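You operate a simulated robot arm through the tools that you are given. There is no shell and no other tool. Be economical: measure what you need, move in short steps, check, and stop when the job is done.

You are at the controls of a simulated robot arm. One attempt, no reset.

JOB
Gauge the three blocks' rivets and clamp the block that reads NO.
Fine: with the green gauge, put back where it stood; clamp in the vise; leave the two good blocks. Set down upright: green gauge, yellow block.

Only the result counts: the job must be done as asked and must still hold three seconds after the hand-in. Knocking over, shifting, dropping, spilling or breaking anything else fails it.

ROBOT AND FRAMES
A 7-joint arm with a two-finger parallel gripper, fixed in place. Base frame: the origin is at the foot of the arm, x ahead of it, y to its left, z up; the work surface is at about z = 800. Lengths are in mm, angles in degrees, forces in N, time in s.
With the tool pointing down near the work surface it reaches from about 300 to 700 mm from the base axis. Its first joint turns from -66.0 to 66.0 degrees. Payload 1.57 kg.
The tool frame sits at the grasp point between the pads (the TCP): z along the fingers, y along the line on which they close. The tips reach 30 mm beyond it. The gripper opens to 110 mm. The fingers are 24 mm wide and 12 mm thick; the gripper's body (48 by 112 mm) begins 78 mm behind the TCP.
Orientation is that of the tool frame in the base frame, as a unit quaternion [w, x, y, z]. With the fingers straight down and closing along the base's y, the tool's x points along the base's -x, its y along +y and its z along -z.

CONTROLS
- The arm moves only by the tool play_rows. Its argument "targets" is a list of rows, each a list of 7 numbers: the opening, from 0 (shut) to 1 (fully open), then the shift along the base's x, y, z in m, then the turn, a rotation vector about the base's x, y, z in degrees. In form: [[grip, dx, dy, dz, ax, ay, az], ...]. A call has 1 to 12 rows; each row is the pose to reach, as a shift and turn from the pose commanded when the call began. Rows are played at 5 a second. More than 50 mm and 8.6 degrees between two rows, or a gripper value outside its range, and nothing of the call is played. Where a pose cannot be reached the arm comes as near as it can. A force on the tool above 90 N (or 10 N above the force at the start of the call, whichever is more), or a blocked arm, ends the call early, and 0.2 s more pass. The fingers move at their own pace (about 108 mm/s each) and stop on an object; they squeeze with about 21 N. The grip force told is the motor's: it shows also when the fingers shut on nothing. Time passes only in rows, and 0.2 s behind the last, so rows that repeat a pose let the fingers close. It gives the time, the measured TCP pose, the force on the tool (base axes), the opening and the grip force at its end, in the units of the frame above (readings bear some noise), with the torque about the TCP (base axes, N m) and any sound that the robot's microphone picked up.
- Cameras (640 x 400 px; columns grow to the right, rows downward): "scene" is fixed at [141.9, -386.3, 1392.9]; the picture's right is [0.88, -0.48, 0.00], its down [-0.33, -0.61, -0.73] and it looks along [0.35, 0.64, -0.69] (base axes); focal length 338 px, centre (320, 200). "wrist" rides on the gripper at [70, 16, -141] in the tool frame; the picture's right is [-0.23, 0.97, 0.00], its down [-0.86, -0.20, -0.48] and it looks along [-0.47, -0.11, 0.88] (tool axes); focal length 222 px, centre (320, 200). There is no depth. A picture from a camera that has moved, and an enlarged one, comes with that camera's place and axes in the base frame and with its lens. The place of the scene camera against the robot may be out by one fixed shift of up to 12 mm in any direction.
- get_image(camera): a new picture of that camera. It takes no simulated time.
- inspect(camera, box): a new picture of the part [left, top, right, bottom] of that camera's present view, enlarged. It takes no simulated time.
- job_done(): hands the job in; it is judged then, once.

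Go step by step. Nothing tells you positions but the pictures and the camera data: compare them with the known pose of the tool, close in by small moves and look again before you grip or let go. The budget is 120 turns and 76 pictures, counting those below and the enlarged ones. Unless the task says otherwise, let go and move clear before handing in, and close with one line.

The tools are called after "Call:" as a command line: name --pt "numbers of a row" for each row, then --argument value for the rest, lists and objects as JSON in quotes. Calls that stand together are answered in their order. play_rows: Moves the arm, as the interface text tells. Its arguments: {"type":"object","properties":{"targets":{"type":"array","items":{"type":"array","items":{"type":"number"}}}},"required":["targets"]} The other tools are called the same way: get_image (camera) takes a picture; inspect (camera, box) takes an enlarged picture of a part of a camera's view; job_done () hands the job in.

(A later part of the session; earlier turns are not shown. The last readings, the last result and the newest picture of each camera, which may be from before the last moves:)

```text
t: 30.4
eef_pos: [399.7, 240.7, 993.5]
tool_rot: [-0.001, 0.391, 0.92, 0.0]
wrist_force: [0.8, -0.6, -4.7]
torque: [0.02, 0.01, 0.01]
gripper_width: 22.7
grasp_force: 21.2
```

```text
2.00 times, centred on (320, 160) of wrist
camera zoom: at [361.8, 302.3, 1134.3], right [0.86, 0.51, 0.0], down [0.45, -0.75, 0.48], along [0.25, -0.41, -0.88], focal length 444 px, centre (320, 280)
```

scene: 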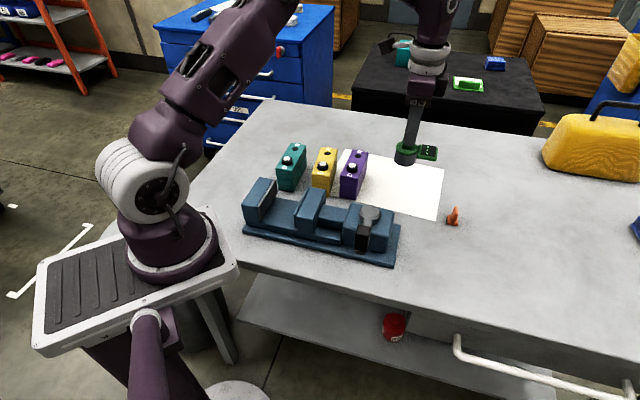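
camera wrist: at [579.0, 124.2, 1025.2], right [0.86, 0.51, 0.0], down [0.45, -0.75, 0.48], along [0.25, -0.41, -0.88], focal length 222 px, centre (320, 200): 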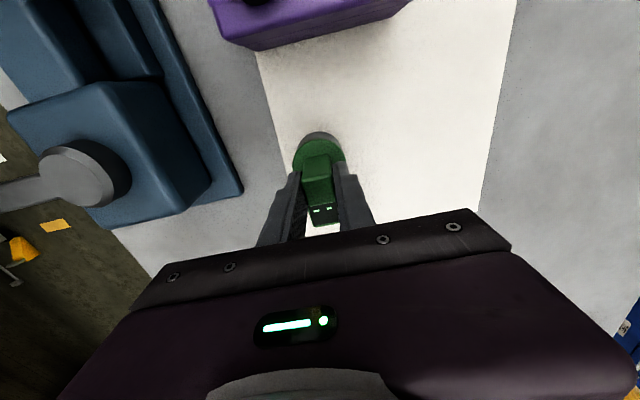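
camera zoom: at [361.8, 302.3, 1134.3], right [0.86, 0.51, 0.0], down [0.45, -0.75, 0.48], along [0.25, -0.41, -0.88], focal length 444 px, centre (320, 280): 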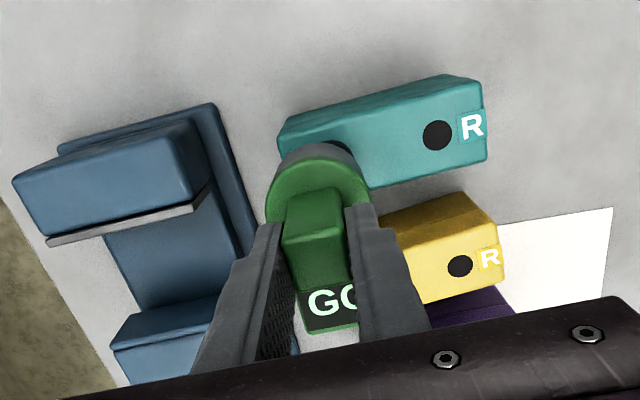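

The gauge is about 7 mm short of teal's D, toward the camera side. I shift by (3.2, 6.2) mm, lower 20 mm and look.

Call:
play_rows --pt "0 0.0032 0.0062 0 0 0 0" --pt "0 0.0032 0.0062 -0.008 0 0 0" --pt "0 0.0032 0.0062 -0.014 0 0 0" --pt "0 0.0032 0.0062 -0.016 0 0 0" --pt "0 0.0032 0.0062 -0.016 0 0 0"

Call:
inspect --camera "scene" --box '[264, 126, 324, 174]'

```text
t: 31.6
eef_pos: [402.4, 248.4, 977.7]
tool_rot: [0.0, 0.392, 0.92, -0.001]
wrist_force: [0.2, -0.6, -4.9]
torque: [0.0, 0.02, 0.0]
gripper_width: 22.5
grasp_force: 21.6
```

```text
8.33 times, centred on (294, 150) of scene
camera zoom: at [142.0, -386.3, 1392.9], right [0.88, -0.48, 0.0], down [-0.33, -0.61, -0.73], along [0.35, 0.64, -0.69], focal length 2819 px, centre (537, 617)
```

zoom: 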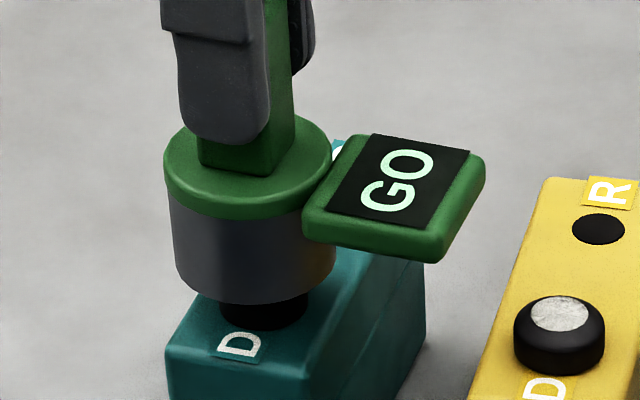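

Call:
play_rows --pt "0 0.0006 0.0006 -0.006 0 0 0" --pt "0 0.0006 0.0006 -0.01 0 0 0" --pt "0 0.0006 0.0006 -0.014 0 0 0" --pt "0 0.0006 0.0006 -0.016 0 0 0" --pt "0 0.0006 0.0006 -0.018 0 0 0" --pt "0 0.0006 0.0006 -0.018 0 0 0" --pt "0 0.0006 0.0006 -0.018 0 0 0"

Call:
inspect --camera "scene" --box '[264, 126, 324, 174]'

```text
t: 33.2
eef_pos: [402.9, 248.9, 957.9]
tool_rot: [0.0, 0.391, 0.921, 0.0]
wrist_force: [0.6, 0.4, -5.1]
torque: [0.02, 0.03, 0.0]
gripper_width: 22.7
grasp_force: 21.1
```

```text
8.33 times, centred on (294, 150) of scene
camera zoom: at [142.0, -386.3, 1392.9], right [0.88, -0.48, 0.0], down [-0.33, -0.61, -0.73], along [0.35, 0.64, -0.69], focal length 2819 px, centre (537, 617)
```

zoom: 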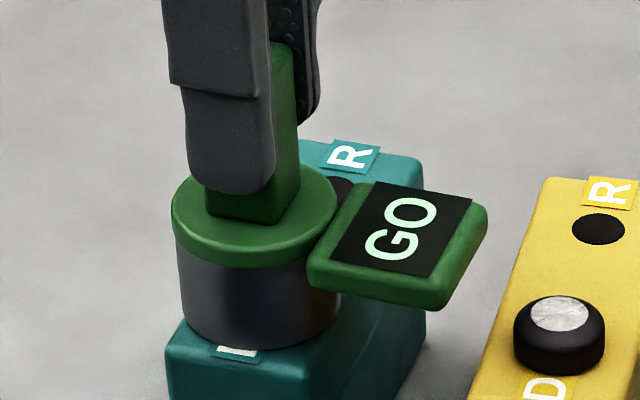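

Call:
play_rows --pt "0 0 0 -0.001 0 0 0" --pt "0 0 0 -0.002 0 0 0" --pt "0 0 0 -0.003 0 0 0" --pt "0 0 0 -0.003 0 0 0"

Call:
inspect --camera "scene" --box '[264, 126, 324, 174]'

```text
t: 34.2
eef_pos: [404.7, 249.7, 957.2]
tool_rot: [0.0, 0.391, 0.92, 0.0]
wrist_force: [-5.4, -4.7, 20.1]
torque: [-0.12, 0.18, 0.03]
gripper_width: 22.8
grasp_force: 20.9
```

```text
8.33 times, centred on (294, 150) of scene
camera zoom: at [141.6, -386.6, 1392.8], right [0.88, -0.48, 0.0], down [-0.33, -0.6, -0.73], along [0.35, 0.64, -0.69], focal length 2819 px, centre (537, 617)
```

zoom: 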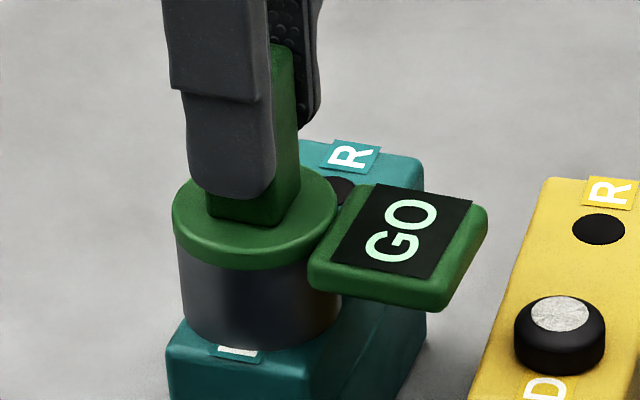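

Teal's D is seated and reads GO. Next is teal's R.

Call:
play_rows --pt "0 0 0 0.012 0 0 0" --pt "0 0 0 0.028 0 0 0" --pt "0 0.022 0.022 0.028 0 0 0" --pt "0 0.0435 0.0435 0.028 0 0 0" --pt "0 0.0435 0.0435 0.028 0 0 0" --pt "0 0.0435 0.0435 0.016 0 0 0" --pt "0 0.0435 0.0435 0.016 0 0 0"

Call:
inspect --camera "scene" --box '[274, 110, 334, 158]'

```text
t: 35.8
eef_pos: [446.5, 292.8, 974.5]
tool_rot: [0.0, 0.39, 0.921, 0.0]
wrist_force: [-1.4, 0.2, -4.8]
torque: [0.01, 0.02, -0.02]
gripper_width: 22.6
grasp_force: 20.6
```

```text
8.33 times, centred on (304, 134) of scene
camera zoom: at [142.0, -386.3, 1392.9], right [0.88, -0.48, 0.0], down [-0.33, -0.61, -0.73], along [0.35, 0.64, -0.69], focal length 2819 px, centre (453, 750)
```

zoom: 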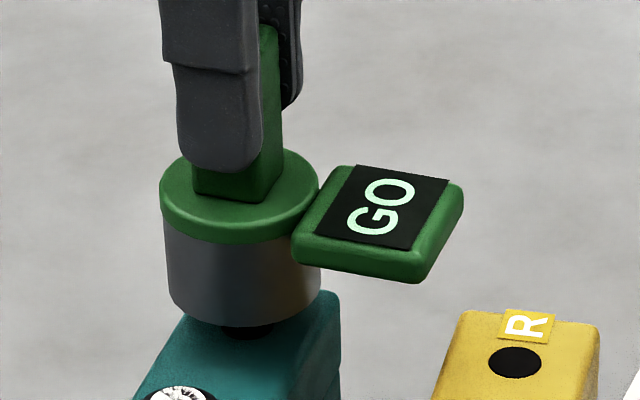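

Call:
play_rows --pt "0 0 0 -0.006 0 0 0" --pt "0 0 0 -0.01 0 0 0" --pt "0 0 0 -0.013 0 0 0" --pt "0 0 0 -0.015 0 0 0" --pt "0 0 0 -0.0165 0 0 0" --pt "0 0 0 -0.0175 0 0 0" --pt "0 0 0 -0.0175 0 0 0"

Call:
inspect --camera "scene" --box '[274, 110, 334, 158]'

```text
t: 37.4
eef_pos: [445.5, 292.7, 957.2]
tool_rot: [0.001, 0.391, 0.92, 0.001]
wrist_force: [-9.0, -9.4, 45.2]
torque: [-0.16, 0.3, 0.01]
gripper_width: 23.0
grasp_force: 21.7
```

```text
8.33 times, centred on (304, 134) of scene
camera zoom: at [141.1, -387.0, 1392.8], right [0.88, -0.48, 0.0], down [-0.33, -0.6, -0.73], along [0.35, 0.64, -0.69], focal length 2819 px, centre (453, 750)
```

zoom: 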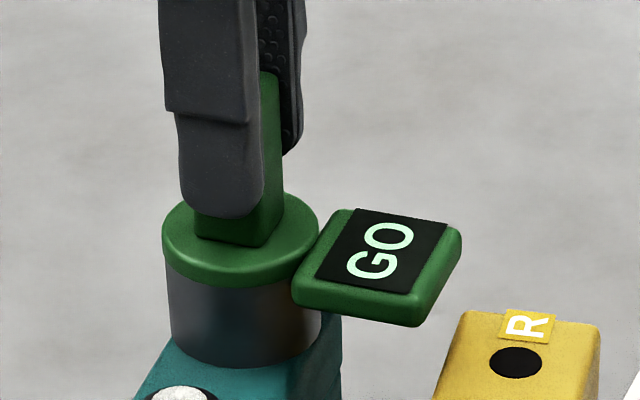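

All R spots and teal's D showed no NO, so purple is the only NO. I verify by reading purple's D once more on the way back.

Call:
play_rows --pt "0 0 0 0.015 0 0 0" --pt "0 0 0 0.042 0 0 0" --pt "0 0.02 -0.038 0.042 0 0 0" --pt "0 0.041 -0.076 0.042 0 0 0" --pt "0 0.061 -0.114 0.042 0 0 0" --pt "0 0.0815 -0.1518 0.042 0 0 0" --pt "0 0.0815 -0.1518 0.042 0 0 0" --pt "0 0.0815 -0.1518 0.03 0 0 0" --pt "0 0.0815 -0.1518 0.03 0 0 0"

Call:
inspect --camera "scene" --box '[334, 140, 394, 188]'

```text
t: 39.4
eef_pos: [523.9, 140.5, 984.8]
tool_rot: [0.0, 0.391, 0.92, -0.001]
wrist_force: [-0.5, -0.3, -4.9]
torque: [0.0, 0.01, -0.02]
gripper_width: 22.6
grasp_force: 20.9
```

```text
8.33 times, centred on (364, 164) of scene
camera zoom: at [142.0, -386.3, 1392.9], right [0.88, -0.48, 0.0], down [-0.33, -0.61, -0.73], along [0.35, 0.64, -0.69], focal length 2819 px, centre (-47, 500)
```

zoom: 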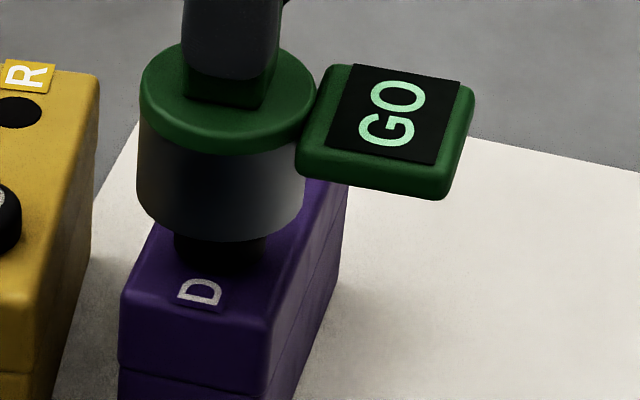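

Call:
play_rows --pt "0 0.003 0.0015 0 0 0 0" --pt "0 0.003 0.0015 -0.008 0 0 0" --pt "0 0.003 0.0015 -0.014 0 0 0" --pt "0 0.003 0.0015 -0.018 0 0 0" --pt "0 0.003 0.0015 -0.022 0 0 0" --pt "0 0.003 0.0015 -0.0245 0 0 0" --pt "0 0.003 0.0015 -0.0245 0 0 0" --pt "0 0.003 0.0015 -0.0245 0 0 0"

Call:
inspect --camera "scene" --box '[334, 140, 394, 188]'

```text
t: 41.2
eef_pos: [531.5, 141.4, 960.5]
tool_rot: [0.0, 0.391, 0.92, 0.0]
wrist_force: [-0.4, -0.2, -4.6]
torque: [-0.01, 0.01, 0.0]
gripper_width: 23.0
grasp_force: 21.4
```

```text
8.33 times, centred on (364, 164) of scene
camera zoom: at [142.0, -386.3, 1392.9], right [0.88, -0.48, 0.0], down [-0.33, -0.61, -0.73], along [0.35, 0.64, -0.69], focal length 2819 px, centre (-47, 500)
```

zoom: 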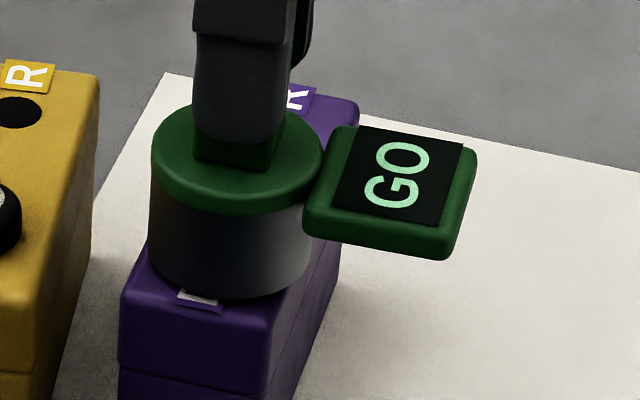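

It's about 3 mm off to the right and hasn't taken a new reading yet. I nudge it left and down 1 mm.

Call:
play_rows --pt "0 -0.0012 0.0006 0 0 0 0" --pt "0 -0.0024 0.0013 0 0 0 0" --pt "0 -0.0024 0.0013 -0.001 0 0 0" --pt "0 -0.0024 0.0013 -0.001 0 0 0" --pt "0 -0.0024 0.0013 -0.001 0 0 0"

Call:
inspect --camera "scene" --box '[334, 140, 394, 188]'

```text
t: 42.4
eef_pos: [528.3, 143.7, 958.9]
tool_rot: [0.001, 0.391, 0.92, 0.001]
wrist_force: [-0.5, -0.2, -5.0]
torque: [-0.01, 0.02, 0.01]
gripper_width: 22.8
grasp_force: 21.2
```

```text
8.33 times, centred on (364, 164) of scene
camera zoom: at [142.0, -386.3, 1392.9], right [0.88, -0.48, 0.0], down [-0.33, -0.61, -0.73], along [0.35, 0.64, -0.69], focal length 2819 px, centre (-47, 500)
```

zoom: 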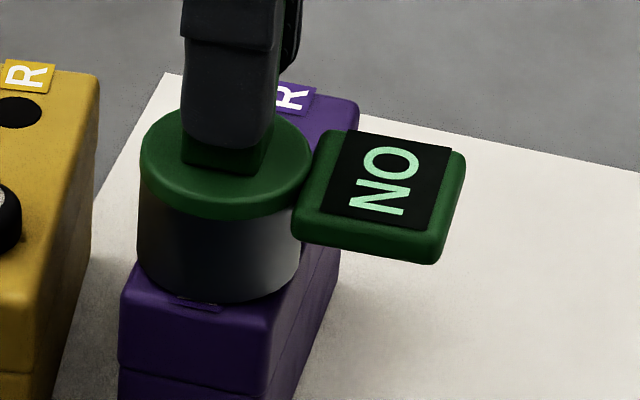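

NO on purple is confirmed. Teal's GO may only have been latched, so I re-read teal's D while NO is showing.

Call:
play_rows --pt "0 0 0 0.015 0 0 0" --pt "0 0 0 0.042 0 0 0" --pt "0 -0.031 0.027 0.042 0 0 0" --pt "0 -0.063 0.054 0.042 0 0 0" --pt "0 -0.095 0.081 0.042 0 0 0" --pt "0 -0.1255 0.108 0.042 0 0 0" --pt "0 -0.1255 0.108 0.042 0 0 0" --pt "0 -0.1255 0.108 0.025 0 0 0" --pt "0 -0.1255 0.108 0.015 0 0 0" --pt "0 -0.1255 0.108 0.015 0 0 0"

Call:
inspect --camera "scene" --box '[264, 126, 324, 174]'

```text
t: 44.6
eef_pos: [404.4, 253.2, 973.4]
tool_rot: [0.0, 0.39, 0.921, 0.0]
wrist_force: [0.1, 0.6, -4.0]
torque: [0.02, 0.01, 0.0]
gripper_width: 22.8
grasp_force: 20.8
```

```text
8.33 times, centred on (294, 150) of scene
camera zoom: at [142.0, -386.3, 1392.9], right [0.88, -0.48, 0.0], down [-0.33, -0.61, -0.73], along [0.35, 0.64, -0.69], focal length 2819 px, centre (537, 617)
```

zoom: 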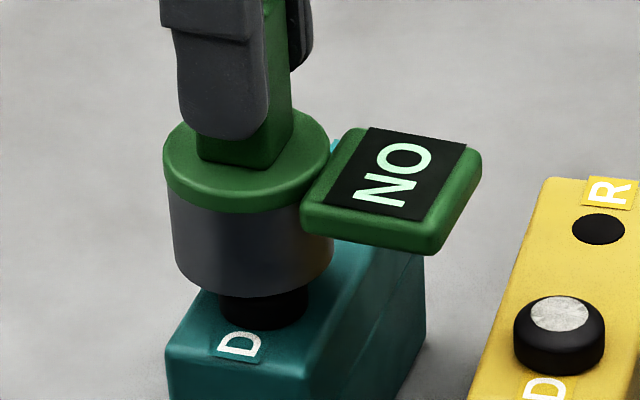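

Call:
play_rows --pt "0 -0.0003 -0.003 0 0 0 0" --pt "0 -0.0003 -0.003 -0.006 0 0 0" --pt "0 -0.0003 -0.003 -0.01 0 0 0" --pt "0 -0.0003 -0.003 -0.013 0 0 0" --pt "0 -0.0003 -0.003 -0.0155 0 0 0" --pt "0 -0.0003 -0.003 -0.0155 0 0 0" --pt "0 -0.0003 -0.003 -0.0155 0 0 0"

Call:
inspect --camera "scene" --box '[264, 126, 324, 174]'

```text
t: 46.2
eef_pos: [404.6, 249.4, 958.5]
tool_rot: [0.001, 0.39, 0.921, -0.001]
wrist_force: [-0.2, 0.4, -4.7]
torque: [0.0, 0.03, -0.03]
gripper_width: 22.8
grasp_force: 21.2
```

```text
8.33 times, centred on (294, 150) of scene
camera zoom: at [142.0, -386.3, 1392.9], right [0.88, -0.48, 0.0], down [-0.33, -0.61, -0.73], along [0.35, 0.64, -0.69], focal length 2819 px, centre (537, 617)
```

zoom: 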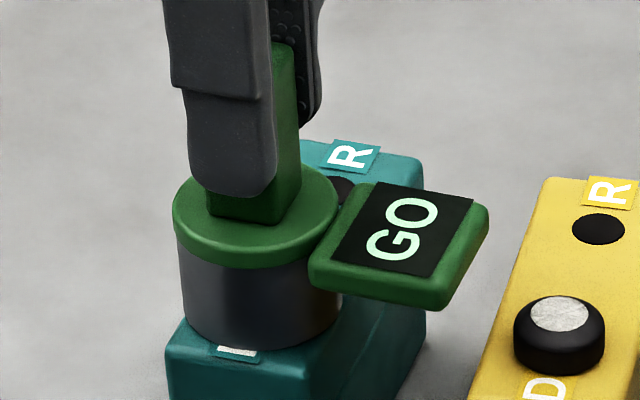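

The D readings are teal GO, yellow GO and purple NO. To rule out the R spots being the real rivets, I revisit yellow's R with a small search around it, since reads need close alignment.

Call:
play_rows --pt "0 0 0 0.015 0 0 0" --pt "0 0 0 0.042 0 0 0" --pt "0 0.035 -0.007 0.042 0 0 0" --pt "0 0.07 -0.014 0.042 0 0 0" --pt "0 0.1045 -0.021 0.042 0 0 0" --pt "0 0.1045 -0.021 0.042 0 0 0" --pt "0 0.1045 -0.021 0.025 0 0 0" --pt "0 0.1045 -0.021 0.01 0 0 0" --pt "0 0.1045 -0.021 0.004 0 0 0" --pt "0 0.1045 -0.021 0.004 0 0 0" --pt "0 0.1045 -0.021 0.004 0 0 0"

Call:
inspect --camera "scene" --box '[314, 114, 374, 162]'

```text
t: 48.6
eef_pos: [506.6, 229.9, 962.8]
tool_rot: [0.001, 0.391, 0.92, 0.0]
wrist_force: [-0.6, -0.2, -4.6]
torque: [0.06, 0.03, -0.01]
gripper_width: 22.8
grasp_force: 21.0
```

```text
8.33 times, centred on (344, 138) of scene
camera zoom: at [142.0, -386.3, 1392.9], right [0.88, -0.48, 0.0], down [-0.33, -0.61, -0.73], along [0.35, 0.64, -0.69], focal length 2819 px, centre (120, 717)
```

zoom: 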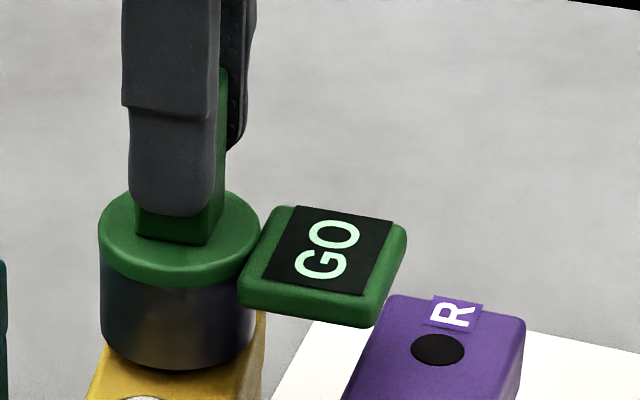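

Call:
play_rows --pt "0 0.0016 -0.0009 0 0 0 0" --pt "0 0.0016 -0.0009 -0.0035 0 0 0" --pt "0 0.0016 -0.0009 -0.0035 0 0 0" --pt "0 0.0036 -0.0009 -0.0035 0 0 0" --pt "0 0.0036 0.0011 -0.0035 0 0 0" --pt "0 0.0016 0.0011 -0.0035 0 0 0" --pt "0 -0.0004 0.0011 -0.0035 0 0 0" --pt "0 -0.0004 -0.0009 -0.0035 0 0 0" --pt "0 -0.0004 -0.0029 -0.0035 0 0 0" --pt "0 0.0016 -0.0029 -0.0035 0 0 0" --pt "0 0.0036 -0.0029 -0.0035 0 0 0" --pt "0 0.0016 -0.0009 -0.0045 0 0 0"

Call:
inspect --camera "scene" --box '[314, 114, 374, 162]'

```text
t: 51.2
eef_pos: [509.2, 227.6, 959.2]
tool_rot: [0.0, 0.391, 0.92, 0.0]
wrist_force: [0.4, 0.2, -5.2]
torque: [0.03, 0.0, -0.04]
gripper_width: 22.9
grasp_force: 20.6
```

```text
8.33 times, centred on (344, 138) of scene
camera zoom: at [142.0, -386.3, 1392.9], right [0.88, -0.48, 0.0], down [-0.33, -0.61, -0.73], along [0.35, 0.64, -0.69], focal length 2819 px, centre (120, 717)
```

zoom: 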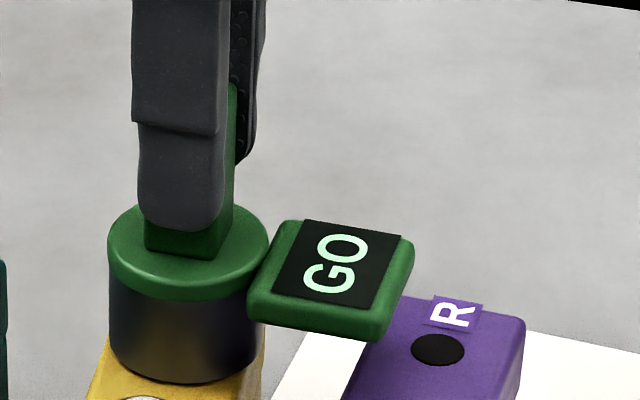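

Yellow's R gives no NO either, so purple is the block to clamp. Now I carry the gauge back over its original spot and hover 12 mm above it.

Call:
play_rows --pt "0 0 0 0.02 0 0 0" --pt "0 0 0 0.042 0 0 0" --pt "0 0.0215 -0.033 0.042 0 0 0" --pt "0 0.043 -0.066 0.042 0 0 0" --pt "0 0.065 -0.099 0.042 0 0 0" --pt "0 0.087 -0.132 0.042 0 0 0" --pt "0 0.1068 -0.1648 0.042 0 0 0" --pt "0 0.1068 -0.1648 0.01 0 0 0" --pt "0 0.1068 -0.1648 -0.03 0 0 0" --pt "0 0.1068 -0.1648 -0.064 0 0 0" --pt "0 0.1068 -0.1648 -0.064 0 0 0" --pt "0 0.1068 -0.1648 -0.064 0 0 0"

Call:
inspect --camera "scene" --box '[340, 140, 480, 228]'

```text
t: 53.8
eef_pos: [613.7, 63.0, 892.7]
tool_rot: [0.0, 0.391, 0.92, 0.001]
wrist_force: [1.0, 0.6, -5.0]
torque: [0.04, 0.03, -0.03]
gripper_width: 22.8
grasp_force: 21.5
```

```text
4.55 times, centred on (410, 184) of scene
camera zoom: at [142.0, -386.3, 1392.9], right [0.88, -0.48, 0.0], down [-0.33, -0.61, -0.73], along [0.35, 0.64, -0.69], focal length 1537 px, centre (-89, 273)
```

zoom: 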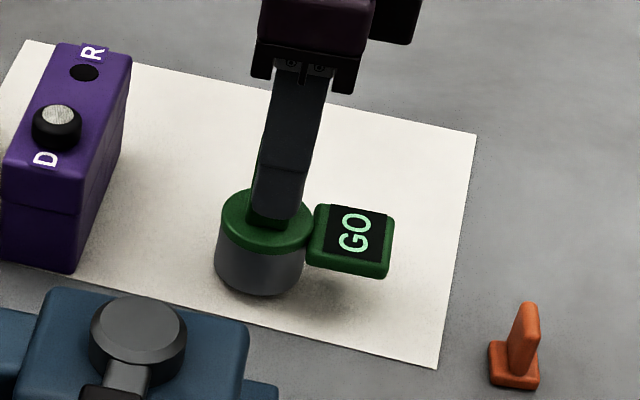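

It is about 3 mm left of its original place. I shift right and lower gently to contact.

Call:
play_rows --pt "0 0.0029 -0.0016 0 0 0 0" --pt "0 0.0029 -0.0016 -0.004 0 0 0" --pt "0 0.0029 -0.0016 -0.007 0 0 0" --pt "0 0.0029 -0.0016 -0.008 0 0 0" --pt "0 0.0029 -0.0016 -0.008 0 0 0" --pt "0 0.0029 -0.0016 -0.008 0 0 0"

Call:
inspect --camera "scene" --box '[340, 140, 480, 228]'

```text
t: 55.2
eef_pos: [618.1, 61.6, 886.6]
tool_rot: [0.0, 0.391, 0.92, 0.0]
wrist_force: [-0.2, -0.6, -4.7]
torque: [0.05, 0.01, 0.02]
gripper_width: 22.9
grasp_force: 20.8
```

```text
4.55 times, centred on (410, 184) of scene
camera zoom: at [142.0, -386.3, 1392.9], right [0.88, -0.48, 0.0], down [-0.33, -0.61, -0.73], along [0.35, 0.64, -0.69], focal length 1537 px, centre (-89, 273)
```

zoom: 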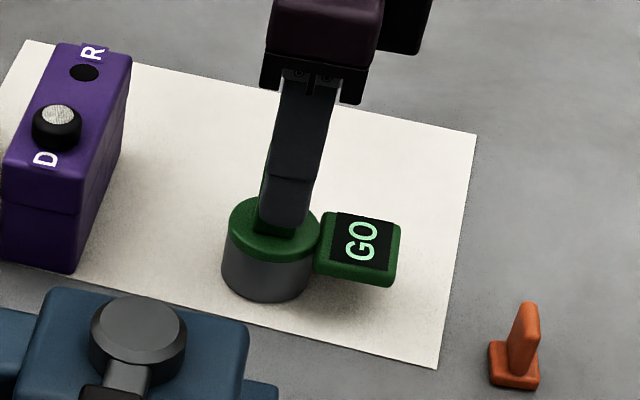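

Slightly overshot to the right, by about 2.5 mm. I correct and lower the last 3 mm.

Call:
play_rows --pt "0 -0.0022 0.0012 0 0 0 0" --pt "0 -0.0022 0.0012 0 0 0 0" --pt "0 -0.0022 0.0012 -0.001 0 0 0" --pt "0 -0.0022 0.0012 -0.002 0 0 0" --pt "0 -0.0022 0.0012 -0.003 0 0 0" --pt "0 -0.0022 0.0012 -0.003 0 0 0"

Call:
inspect --camera "scene" --box '[340, 140, 480, 228]'

```text
t: 56.6
eef_pos: [615.9, 62.3, 884.1]
tool_rot: [0.0, 0.39, 0.921, 0.0]
wrist_force: [-0.6, 0.3, -3.6]
torque: [0.02, 0.03, 0.0]
gripper_width: 23.0
grasp_force: 20.7
```

```text
4.55 times, centred on (410, 184) of scene
camera zoom: at [142.0, -386.3, 1392.9], right [0.88, -0.48, 0.0], down [-0.33, -0.61, -0.73], along [0.35, 0.64, -0.69], focal length 1537 px, centre (-89, 273)
```

zoom: 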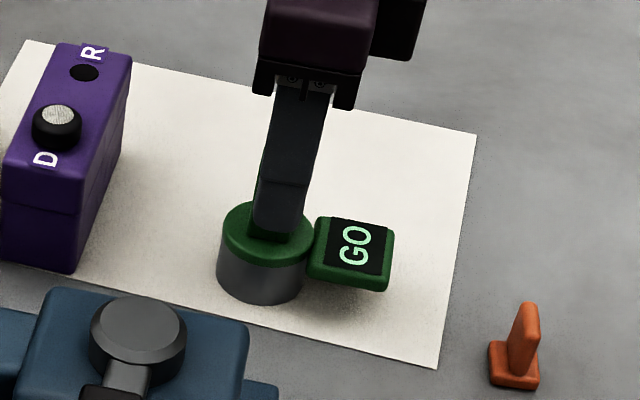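

The gauge is back on its place to within about 1 mm. I set it the last millimetre down, open, rise clear, and then turn the tool towards yaw +44° for the purple block.

Call:
play_rows --pt "0 0.0003 0 -0.001 0 0 0" --pt "0 0.0003 0 -0.001 0 0 0" --pt "0.5 0.0003 0 -0.001 0 0 0" --pt "0.6 0.0003 0 -0.001 0 0 0" --pt "0.6 0.0003 0 -0.001 0 0 0" --pt "0.6 0.0003 0 0.02 0 0 0" --pt "0.6 0.0003 0 0.06 0 0 0" --pt "0.8 0.0003 0 0.1 0 0 0" --pt "0.8 0.0003 0 0.14 0 0 0"

Call:
play_rows --pt "1 0 0.006 0 0 0 7.5" --pt "1 -0.005 0.012 0 0 0 15" --pt "1 -0.012 0.018 0 0 0 22.5" --pt "1 -0.02 0.025 0 0 0 30" --pt "1 -0.028 0.033 0 0 0 37.5" --pt "1 -0.036 0.04 0 0 0 45" --pt "1 -0.044 0.047 0 0 0 52.5" --pt "1 -0.052 0.055 0 0 0 60" --pt "1 -0.06 0.062 0 0 0 67.5" --pt "1 -0.065 0.07 0 0 0 75" --pt "1 -0.07 0.075 0 0 0 82.5" --pt "1 -0.075 0.08 0 0 0 90"

Call:
get_image --camera "wrist"

```text
t: 58.6
eef_pos: [617.7, 62.3, 1027.5]
tool_rot: [0.001, 0.391, 0.921, 0.001]
wrist_force: [0.3, 0.2, -0.5]
torque: [-0.03, -0.03, 0.01]
gripper_width: 88.3
grasp_force: 0.1
```

```text
t: 61.2
eef_pos: [540.5, 141.0, 1021.8]
tool_rot: [0.0, -0.376, 0.927, -0.001]
wrist_force: [-0.2, -0.2, 0.2]
torque: [-0.01, 0.0, 0.0]
gripper_width: 110.2
grasp_force: 0.1
```

```text
17 pictures are left
camera wrist: at [477.9, 104.9, 1164.1], right [-0.52, 0.86, 0.0], down [0.75, 0.45, 0.48], along [0.41, 0.25, -0.88], focal length 222 px, centre (320, 200)
```

wrist: 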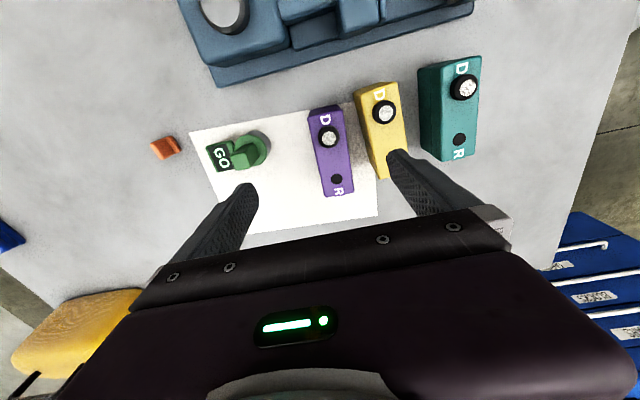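

The gauge stands upright in its place. I enlarge the purple block to fix its centre and angle.

Call:
inspect --camera "wrist" --box '[290, 90, 418, 210]'

Call:
inspect --camera "scene" --box '[230, 165, 420, 284]'

```text
3.33 times, centred on (354, 150) of wrist
camera zoom: at [477.9, 104.9, 1164.1], right [-0.52, 0.86, 0.0], down [0.75, 0.45, 0.48], along [0.41, 0.25, -0.88], focal length 740 px, centre (207, 367)
```

zoom: 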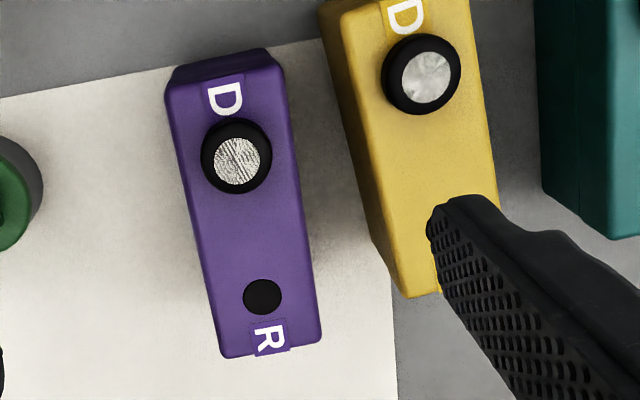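

```text
3.36 times, centred on (325, 224) of scene
camera zoom: at [141.9, -386.3, 1392.9], right [0.88, -0.48, 0.0], down [-0.33, -0.61, -0.73], along [0.35, 0.64, -0.69], focal length 1137 px, centre (303, 118)
```

zoom: 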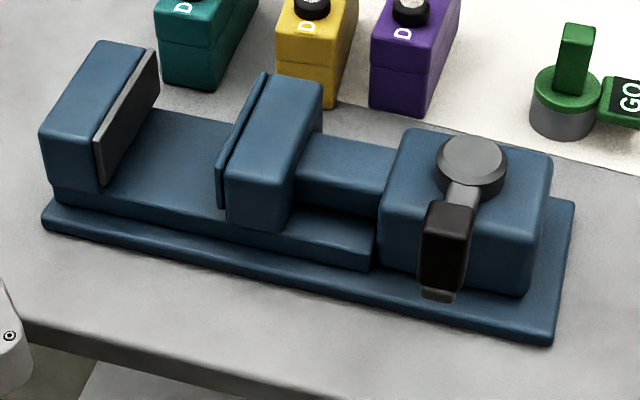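

Purple is about 42 by 112 mm, centred near (548, 168) at about 42.5°. I grip it across its width near the top, so the fingers stay above the vise jaws; first I hover.

Call:
play_rows --pt "0.53 0.004 0.013 0 0 0 -1" --pt "0.53 0.0082 0.0264 -0.02 0 0 -1.5" --pt "0.53 0.0082 0.0264 -0.06 0 0 -1.5" --pt "0.53 0.0082 0.0264 -0.095 0 0 -1.5" --pt "0.53 0.0082 0.0264 -0.095 0 0 -1.5" --pt "0.53 0.0082 0.0264 -0.095 0 0 -1.5"

Call:
inspect --camera "wrist" --box '[160, 40, 480, 260]'

```text
t: 62.6
eef_pos: [552.2, 169.1, 929.4]
tool_rot: [0.0, -0.362, 0.932, 0.0]
wrist_force: [0.0, -0.5, -0.1]
torque: [0.0, -0.01, -0.03]
gripper_width: 58.3
grasp_force: 0.0
```

```text
1.82 times, centred on (320, 150) of wrist
camera zoom: at [489.8, 135.2, 1069.2], right [-0.49, 0.87, 0.0], down [0.77, 0.43, 0.48], along [0.42, 0.23, -0.88], focal length 404 px, centre (320, 291)
```

zoom: 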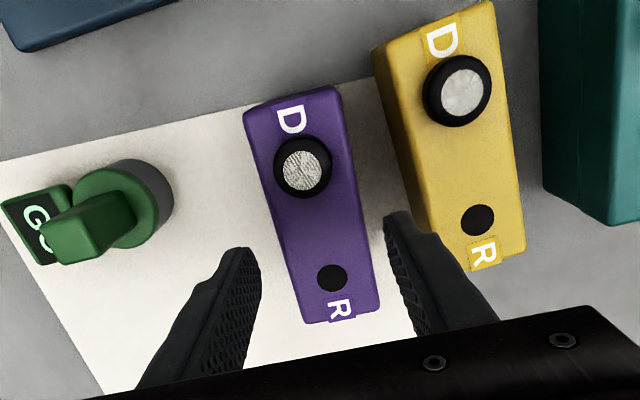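

The fingers sit about 3 mm too close to yellow relative to the block's centre line. I shift, descend to grip height and close.

Call:
play_rows --pt "0.53 0.0015 -0.0028 0 0 0 0" --pt "0.53 0.0015 -0.0028 -0.015 0 0 0" --pt "0.53 0.0015 -0.0028 -0.03 0 0 0" --pt "0.53 0.0015 -0.0028 -0.04 0 0 0" --pt "0.53 0.0015 -0.0028 -0.047 0 0 0" --pt "0.53 0.0015 -0.0028 -0.047 0 0 0"

Call:
inspect --camera "scene" --box '[314, 110, 394, 200]'

```text
t: 64.0
eef_pos: [552.7, 166.4, 880.7]
tool_rot: [0.0, -0.362, 0.932, 0.0]
wrist_force: [-0.4, -0.1, 0.3]
torque: [0.01, 0.01, 0.03]
gripper_width: 58.2
grasp_force: 0.0
```

```text
4.44 times, centred on (354, 155) of scene
camera zoom: at [141.9, -386.3, 1392.9], right [0.88, -0.48, 0.0], down [-0.33, -0.61, -0.73], along [0.35, 0.64, -0.69], focal length 1503 px, centre (169, 400)
```

zoom: 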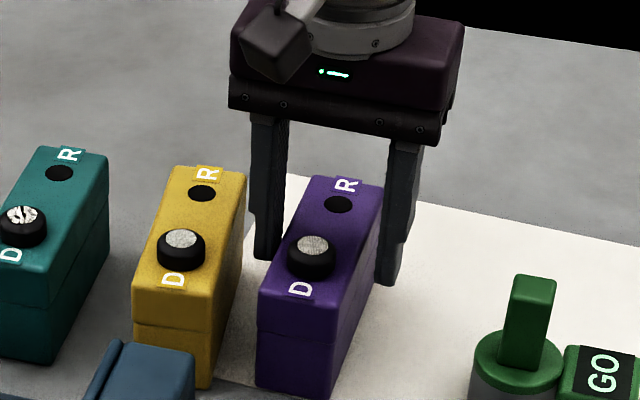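

The fingers straddle purple cleanly. I close and lift 10 mm as a test.

Call:
play_rows --pt "0.3 0 0 0 0 0 0" --pt "0 0 0 0 0 0 0" --pt "0 0 0 0 0 0 0" --pt "0 0 0 0 0 0 0" --pt "0 0 0 0.005 0 0 0" --pt "0 0 0 0.01 0 0 0" --pt "0 0 0 0.01 0 0 0"

```text
t: 65.6
eef_pos: [551.9, 166.0, 892.7]
tool_rot: [0.0, -0.363, 0.932, 0.0]
wrist_force: [-1.5, 0.1, -3.5]
torque: [0.01, -0.03, 0.02]
gripper_width: 45.8
grasp_force: 21.0
```

Purple is held (45.8 mm, about 0.4 kg, balanced). I lift it high and carry it over the vise gap, near (338, 130).

Call:
play_rows --pt "0 0 0 0.03 0 0 0" --pt "0 0 0 0.07 0 0 0" --pt "0 0 0 0.11 0 0 0" --pt "0 -0.04 -0.007 0.11 0 0 0" --pt "0 -0.08 -0.014 0.11 0 0 1" --pt "0 -0.12 -0.021 0.11 0 0 2" --pt "0 -0.16 -0.028 0.11 0 0 3" --pt "0 -0.19 -0.033 0.11 0 0 3" --pt "0 -0.214 -0.0365 0.11 0 0 3" --pt "0 -0.214 -0.0365 0.08 0 0 3" --pt "0 -0.214 -0.0365 0.08 0 0 3"

Call:
get_image --camera "wrist"

Call:
inspect --camera "scene" --box '[230, 130, 390, 250]'

```text
t: 68.0
eef_pos: [337.8, 130.2, 973.1]
tool_rot: [0.0, -0.387, 0.922, 0.001]
wrist_force: [-0.6, 0.0, -4.3]
torque: [0.03, 0.01, -0.03]
gripper_width: 45.6
grasp_force: 21.5
```

```text
12 pictures are left
camera wrist: at [275.8, 91.5, 1114.6], right [-0.54, 0.84, 0.0], down [0.74, 0.47, 0.48], along [0.4, 0.26, -0.88], focal length 222 px, centre (320, 200)
```

wrist: 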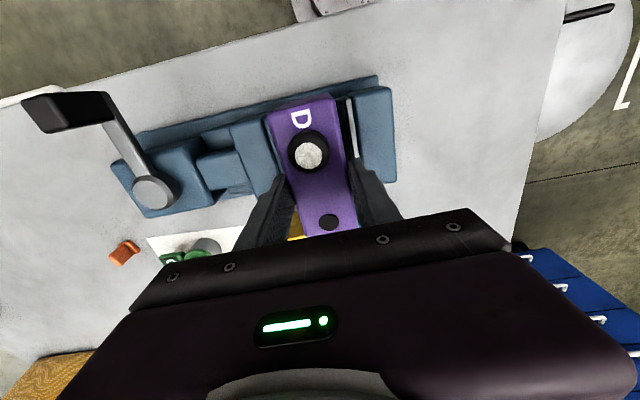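

```text
3.33 times, centred on (310, 190) of scene
camera zoom: at [142.0, -386.3, 1392.9], right [0.88, -0.48, 0.0], down [-0.33, -0.61, -0.73], along [0.35, 0.64, -0.69], focal length 1127 px, centre (353, 233)
```

zoom: 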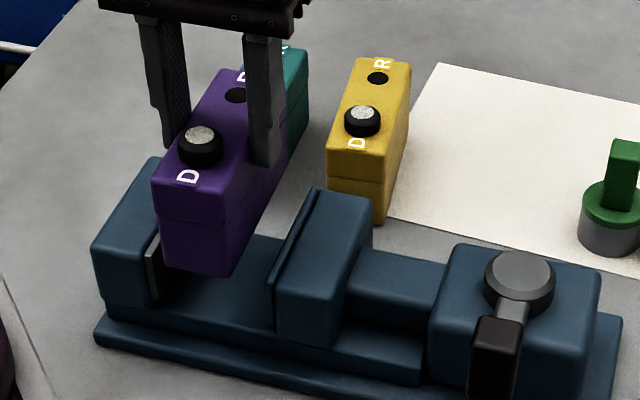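

Call:
inspect --camera "wrist" --box '[210, 70, 410, 220]'

```text
2.67 times, centred on (310, 145) of wrist
camera zoom: at [275.8, 91.5, 1114.6], right [-0.54, 0.84, 0.0], down [0.74, 0.47, 0.48], along [0.4, 0.26, -0.88], focal length 592 px, centre (347, 347)
```

zoom: 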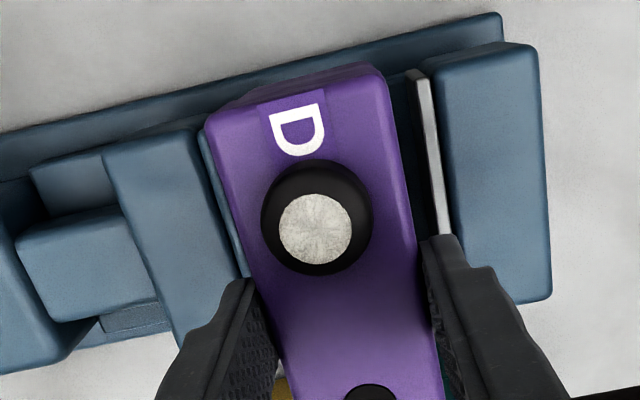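

The block hangs over the gap, parallel to the jaws and slightly nearer the moving jaw. I shift 3 mm toward the fixed jaw and lower 30 mm for a check.

Call:
play_rows --pt "0 -0.0022 0.0021 0 0 0 0" --pt "0 -0.0022 0.0021 -0.01 0 0 0" --pt "0 -0.0022 0.0021 -0.02 0 0 0" --pt "0 -0.0022 0.0021 -0.03 0 0 0" --pt "0 -0.0022 0.0021 -0.03 0 0 0"

Call:
inspect --camera "scene" --box '[230, 130, 390, 250]'

```text
t: 69.2
eef_pos: [335.8, 131.2, 941.9]
tool_rot: [0.0, -0.387, 0.922, 0.001]
wrist_force: [-0.2, -0.6, -3.7]
torque: [0.03, -0.04, 0.01]
gripper_width: 45.9
grasp_force: 21.3
```

```text
3.33 times, centred on (310, 190) of scene
camera zoom: at [142.0, -386.3, 1392.9], right [0.88, -0.48, 0.0], down [-0.33, -0.61, -0.73], along [0.35, 0.64, -0.69], focal length 1127 px, centre (353, 233)
```

zoom: 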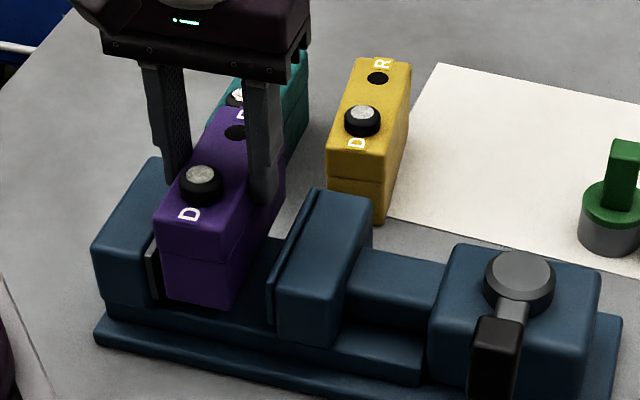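

Centred between the jaws. I lower on in small steps until contact with the bed.

Call:
play_rows --pt "0 0 0 -0.004 0 0 0" --pt "0 0 0 -0.008 0 0 0" --pt "0 0 0 -0.011 0 0 0" --pt "0 0 0 -0.014 0 0 0" --pt "0 0 0 -0.014 0 0 0"

```text
t: 70.4
eef_pos: [333.9, 132.1, 926.9]
tool_rot: [0.0, -0.387, 0.922, 0.0]
wrist_force: [-0.2, -0.3, -3.6]
torque: [0.02, 0.01, 0.0]
gripper_width: 46.1
grasp_force: 20.8
```

Call:
play_rows --pt "0 0 0 -0.002 0 0 0" --pt "0 0 0 -0.004 0 0 0" --pt "0 0 0 -0.006 0 0 0" --pt "0 0 0 -0.006 0 0 0"

```text
t: 71.4
eef_pos: [335.6, 131.3, 919.5]
tool_rot: [0.0, -0.386, 0.922, 0.0]
wrist_force: [-0.4, -0.4, -3.9]
torque: [-0.04, 0.02, 0.03]
gripper_width: 45.6
grasp_force: 20.9
```

No contact yet, with the block bottom at about z 839. I continue down.

Call:
play_rows --pt "0 0 0 -0.002 0 0 0" --pt "0 0 0 -0.004 0 0 0" --pt "0 0 0 -0.005 0 0 0" --pt "0 0 0 -0.005 0 0 0"

Call:
inspect --camera "scene" --box '[230, 130, 390, 250]'

```text
t: 72.4
eef_pos: [336.0, 131.0, 917.5]
tool_rot: [0.001, -0.387, 0.922, 0.001]
wrist_force: [-7.1, -2.6, 30.6]
torque: [0.68, 1.1, 0.21]
gripper_width: 45.8
grasp_force: 21.0
stopped in row 4: the force on the tool passed its limit at 94 N (the readings are from after the stop); the commanded pose is now the measured one
```

```text
3.33 times, centred on (310, 190) of scene
camera zoom: at [141.5, -386.5, 1392.9], right [0.88, -0.48, 0.0], down [-0.33, -0.6, -0.73], along [0.35, 0.64, -0.69], focal length 1127 px, centre (353, 233)
```

zoom: 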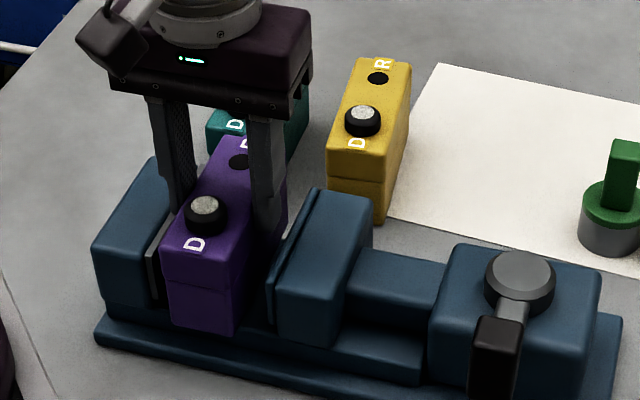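

The torque shows the finger on the fixed-jaw side touching the top of that jaw. I back up 3 mm, shift 3.5 mm away from it, and lower again.

Call:
play_rows --pt "0 0 0 0.003 0 0 0" --pt "0 0.0025 -0.0024 0.003 0 0 0" --pt "0 0.0025 -0.0024 0.003 0 0 0" --pt "0 0.0025 -0.0024 0.001 0 0 0" --pt "0 0.0025 -0.0024 -0.001 0 0 0" --pt "0 0.0025 -0.0024 -0.001 0 0 0"

```text
t: 73.8
eef_pos: [339.2, 128.4, 917.2]
tool_rot: [0.0, -0.386, 0.922, 0.0]
wrist_force: [-0.9, -0.3, -4.0]
torque: [0.03, 0.0, 0.0]
gripper_width: 45.9
grasp_force: 21.5
```

Clear at that height now. I continue in 1 mm steps.

Call:
play_rows --pt "0 0 0 -0.001 0 0 0" --pt "0 0 0 -0.002 0 0 0" --pt "0 0 0 -0.002 0 0 0"

```text
t: 74.6
eef_pos: [338.5, 129.3, 915.5]
tool_rot: [0.001, -0.386, 0.923, 0.001]
wrist_force: [2.3, -1.2, 17.0]
torque: [-0.06, -0.07, -0.04]
gripper_width: 45.9
grasp_force: 20.7
```

Balanced contact: the block is standing on the vise bed. I open just 3–4 mm, rise out straight, then open more.

Call:
play_rows --pt "0 0 0 0.001 0 0 0" --pt "0.45 0 0 0.001 0 0 0" --pt "0.45 0 0 0.001 0 0 0" --pt "0.45 0 0 0.005 0 0 0" --pt "0.47 0 0 0.01 0 0 0" --pt "0.55 0 0 0.02 0 0 0" --pt "0.55 0 0 0.05 0 0 0" --pt "0.55 0 0 0.09 0 0 0" --pt "0.55 0 0 0.13 0 0 0"

Call:
get_image --camera "wrist"

```text
t: 76.6
eef_pos: [339.2, 129.1, 1044.4]
tool_rot: [0.0, -0.387, 0.922, 0.001]
wrist_force: [-0.5, -1.0, -0.4]
torque: [0.03, 0.0, 0.02]
gripper_width: 60.7
grasp_force: 0.1
```

```text
7 pictures are left
camera wrist: at [277.7, 91.2, 1185.7], right [-0.54, 0.84, 0.0], down [0.74, 0.47, 0.48], along [0.41, 0.26, -0.88], focal length 222 px, centre (320, 200)
```

wrist: 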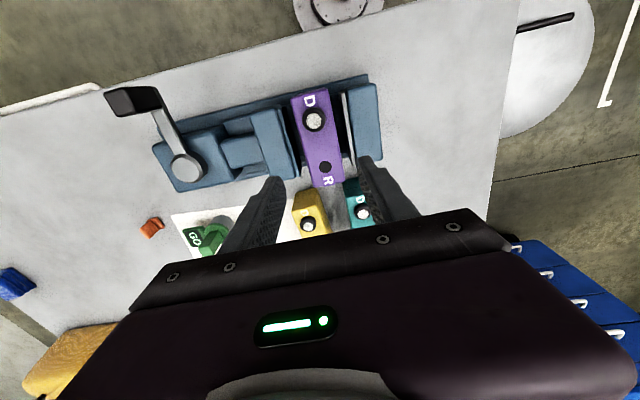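

Purple stands in the vise. The vise lever has a vertical black grip near (411, -69), top at about z 955, on an arm from the hub near (475, 0). I move above it to grip and turn it.

Call:
play_rows --pt "0.8 0.015 -0.04 0 0 0 0" --pt "0.8 0.03 -0.08 0 0 0 0" --pt "0.8 0.045 -0.12 0 0 0 0" --pt "0.8 0.06 -0.16 0 0 0 0" --pt "0.8 0.072 -0.198 -0.01 0 0 0" --pt "0.8 0.072 -0.198 -0.034 0 0 0" --pt "0.8 0.072 -0.198 -0.034 0 0 0"

Call:
get_image --camera "wrist"

```text
t: 78.2
eef_pos: [412.3, -70.7, 1010.3]
tool_rot: [0.001, -0.387, 0.922, 0.001]
wrist_force: [0.0, 0.3, 0.7]
torque: [0.0, 0.02, 0.01]
gripper_width: 88.2
grasp_force: 0.1
```

```text
6 pictures are left
camera wrist: at [350.4, -108.9, 1151.7], right [-0.54, 0.84, 0.0], down [0.74, 0.47, 0.48], along [0.41, 0.26, -0.88], focal length 222 px, centre (320, 200)
```

wrist: 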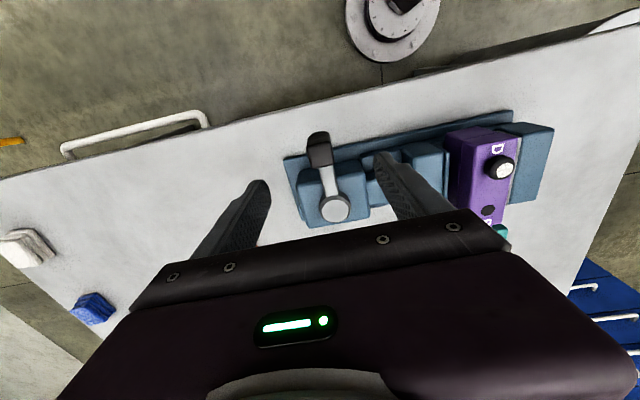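

The grip post is near (404, -75) and the hub near (472, -8). I centre on the post, descend and close.

Call:
play_rows --pt "0.8 -0.0075 -0.005 0 0 0 0" --pt "0.8 -0.0075 -0.005 -0.02 0 0 0" --pt "0.8 -0.0075 -0.005 -0.045 0 0 0" --pt "0.8 -0.0075 -0.005 -0.065 0 0 0" --pt "0.8 -0.0075 -0.005 -0.065 0 0 0" --pt "0.3 -0.0075 -0.005 -0.065 0 0 0" --pt "0 -0.0075 -0.005 -0.065 0 0 0" --pt "0 -0.0075 -0.005 -0.065 0 0 0" --pt "0 -0.0075 -0.005 -0.065 0 0 0"

```text
t: 80.2
eef_pos: [402.7, -77.4, 943.6]
tool_rot: [0.002, -0.386, 0.922, 0.0]
wrist_force: [12.2, -13.0, -6.6]
torque: [0.52, 0.18, -0.88]
gripper_width: 25.4
grasp_force: 37.2
```

The post is gripped (25 mm). I try a small clockwise turn first, feeling for a stop.

Call:
play_rows --pt "0 -0.0045 0.005 0 0 0 -4" --pt "0 -0.0087 0.0101 0 0 0 -8" --pt "0 -0.0124 0.0156 0 0 0 -12" --pt "0 -0.0158 0.0213 0 0 0 -16" --pt "0 -0.0158 0.0213 0 0 0 -16"

```text
t: 80.9
eef_pos: [404.6, -73.1, 946.6]
tool_rot: [0.014, -0.317, 0.948, -0.009]
wrist_force: [26.8, -52.7, -16.6]
torque: [0.13, -0.36, 0.61]
gripper_width: 28.5
grasp_force: 38.5
stopped in row 3: the force on the tool passed its limit at 93 N (the readings are from after the stop); the commanded pose is now the measured one
```

Clockwise is blocked. I straighten the grip and try counter-clockwise, following the arc.

Call:
play_rows --pt "0 -0.0015 -0.003 -0.002 0 0 4" --pt "0 -0.0015 -0.003 -0.002 0 0 8" --pt "0 0.0035 -0.0075 -0.002 0 0 12" --pt "0 0.0085 -0.0118 -0.002 0 0 16" --pt "0 0.014 -0.0155 -0.002 0 0 20" --pt "0 0.0196 -0.0191 -0.002 0 0 24" --pt "0 0.0196 -0.0191 -0.002 0 0 24"

```text
t: 82.5
eef_pos: [417.8, -88.4, 941.9]
tool_rot: [0.009, -0.51, 0.86, -0.003]
wrist_force: [-1.2, -5.5, -5.2]
torque: [-0.13, 1.23, -0.41]
gripper_width: 27.5
grasp_force: 38.6
```

The lever turns counter-clockwise with little force. I continue along the arc.

Call:
play_rows --pt "0 0.0087 -0.0052 0 0 0 6" --pt "0 0.0179 -0.0095 0 0 0 12" --pt "0 0.0274 -0.0128 0 0 0 18" --pt "0 0.0372 -0.015 0 0 0 24" --pt "0 0.0473 -0.0163 0 0 0 30" --pt "0 0.0574 -0.0164 0 0 0 36" --pt "0 0.0674 -0.0156 0 0 0 42" --pt "0 0.0674 -0.0156 0 0 0 42"

```text
t: 84.3
eef_pos: [488.0, -103.3, 944.4]
tool_rot: [-0.012, 0.784, -0.621, 0.001]
wrist_force: [7.3, -0.9, -3.3]
torque: [0.09, 0.74, -0.69]
gripper_width: 27.3
grasp_force: 38.1
```

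Call:
inspect --camera "scene" --box '[220, 130, 420, 280]'

```text
2.67 times, centred on (320, 205) of scene
camera zoom: at [142.2, -386.3, 1392.8], right [0.88, -0.48, 0.0], down [-0.33, -0.61, -0.73], along [0.35, 0.64, -0.69], focal length 902 px, centre (320, 187)
```

zoom: 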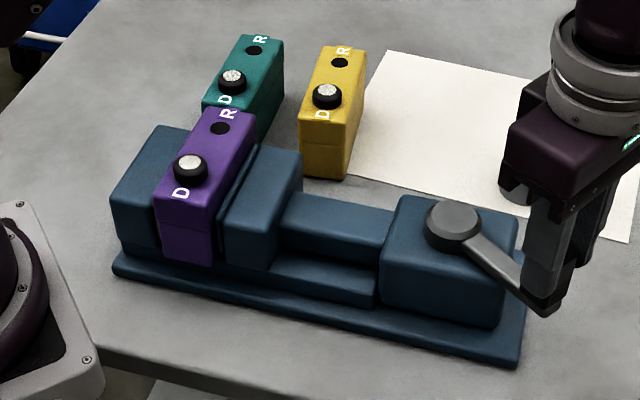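

The moving jaw advances as the lever turns and is nearly on the block. I continue the turn until it tightens.

Call:
play_rows --pt "0 0.0089 0.002 0 0 0 6" --pt "0 0.0185 0.0051 0 0 0 12" --pt "0 0.0277 0.0092 0 0 0 18" --pt "0 0.0364 0.0142 0 0 0 24" --pt "0 0.0364 0.0142 0 0 0 24"

```text
t: 85.5
eef_pos: [524.6, -89.8, 945.8]
tool_rot: [-0.011, 0.896, -0.444, 0.0]
wrist_force: [18.4, -7.0, 22.0]
torque: [-0.33, 0.49, -0.9]
gripper_width: 27.9
grasp_force: 38.1
```

Call:
play_rows --pt "0 0.0084 0.0064 0 0 0 6" --pt "0 0.016 0.0132 0 0 0 12" --pt "0 0.0228 0.0208 0 0 0 18" --pt "0 0.0288 0.029 0 0 0 24" --pt "0 0.0288 0.029 0 0 0 24"

Call:
inspect --camera "scene" --box '[220, 130, 420, 280]'

```text
t: 86.2
eef_pos: [529.6, -82.4, 941.3]
tool_rot: [0.007, 0.946, -0.325, -0.021]
wrist_force: [-24.0, -16.4, 21.5]
torque: [0.87, 0.35, -0.75]
gripper_width: 32.3
grasp_force: 40.9
stopped in row 3: the force on the tool passed its limit at 92 N (the readings are from after the stop); the commanded pose is now the measured one
```

```text
2.67 times, centred on (320, 205) of scene
camera zoom: at [141.0, -386.7, 1392.9], right [0.88, -0.48, 0.0], down [-0.33, -0.6, -0.73], along [0.35, 0.64, -0.69], focal length 902 px, centre (320, 187)
```

zoom: 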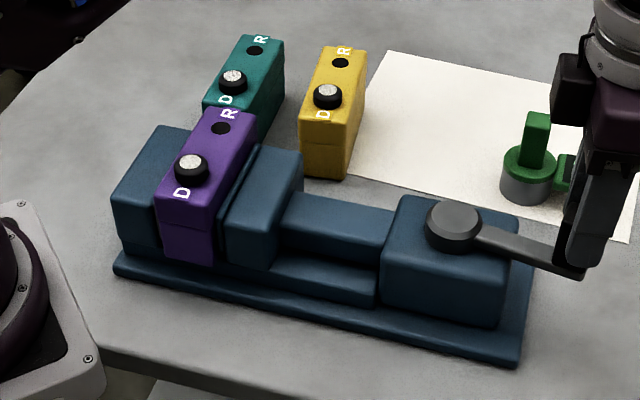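

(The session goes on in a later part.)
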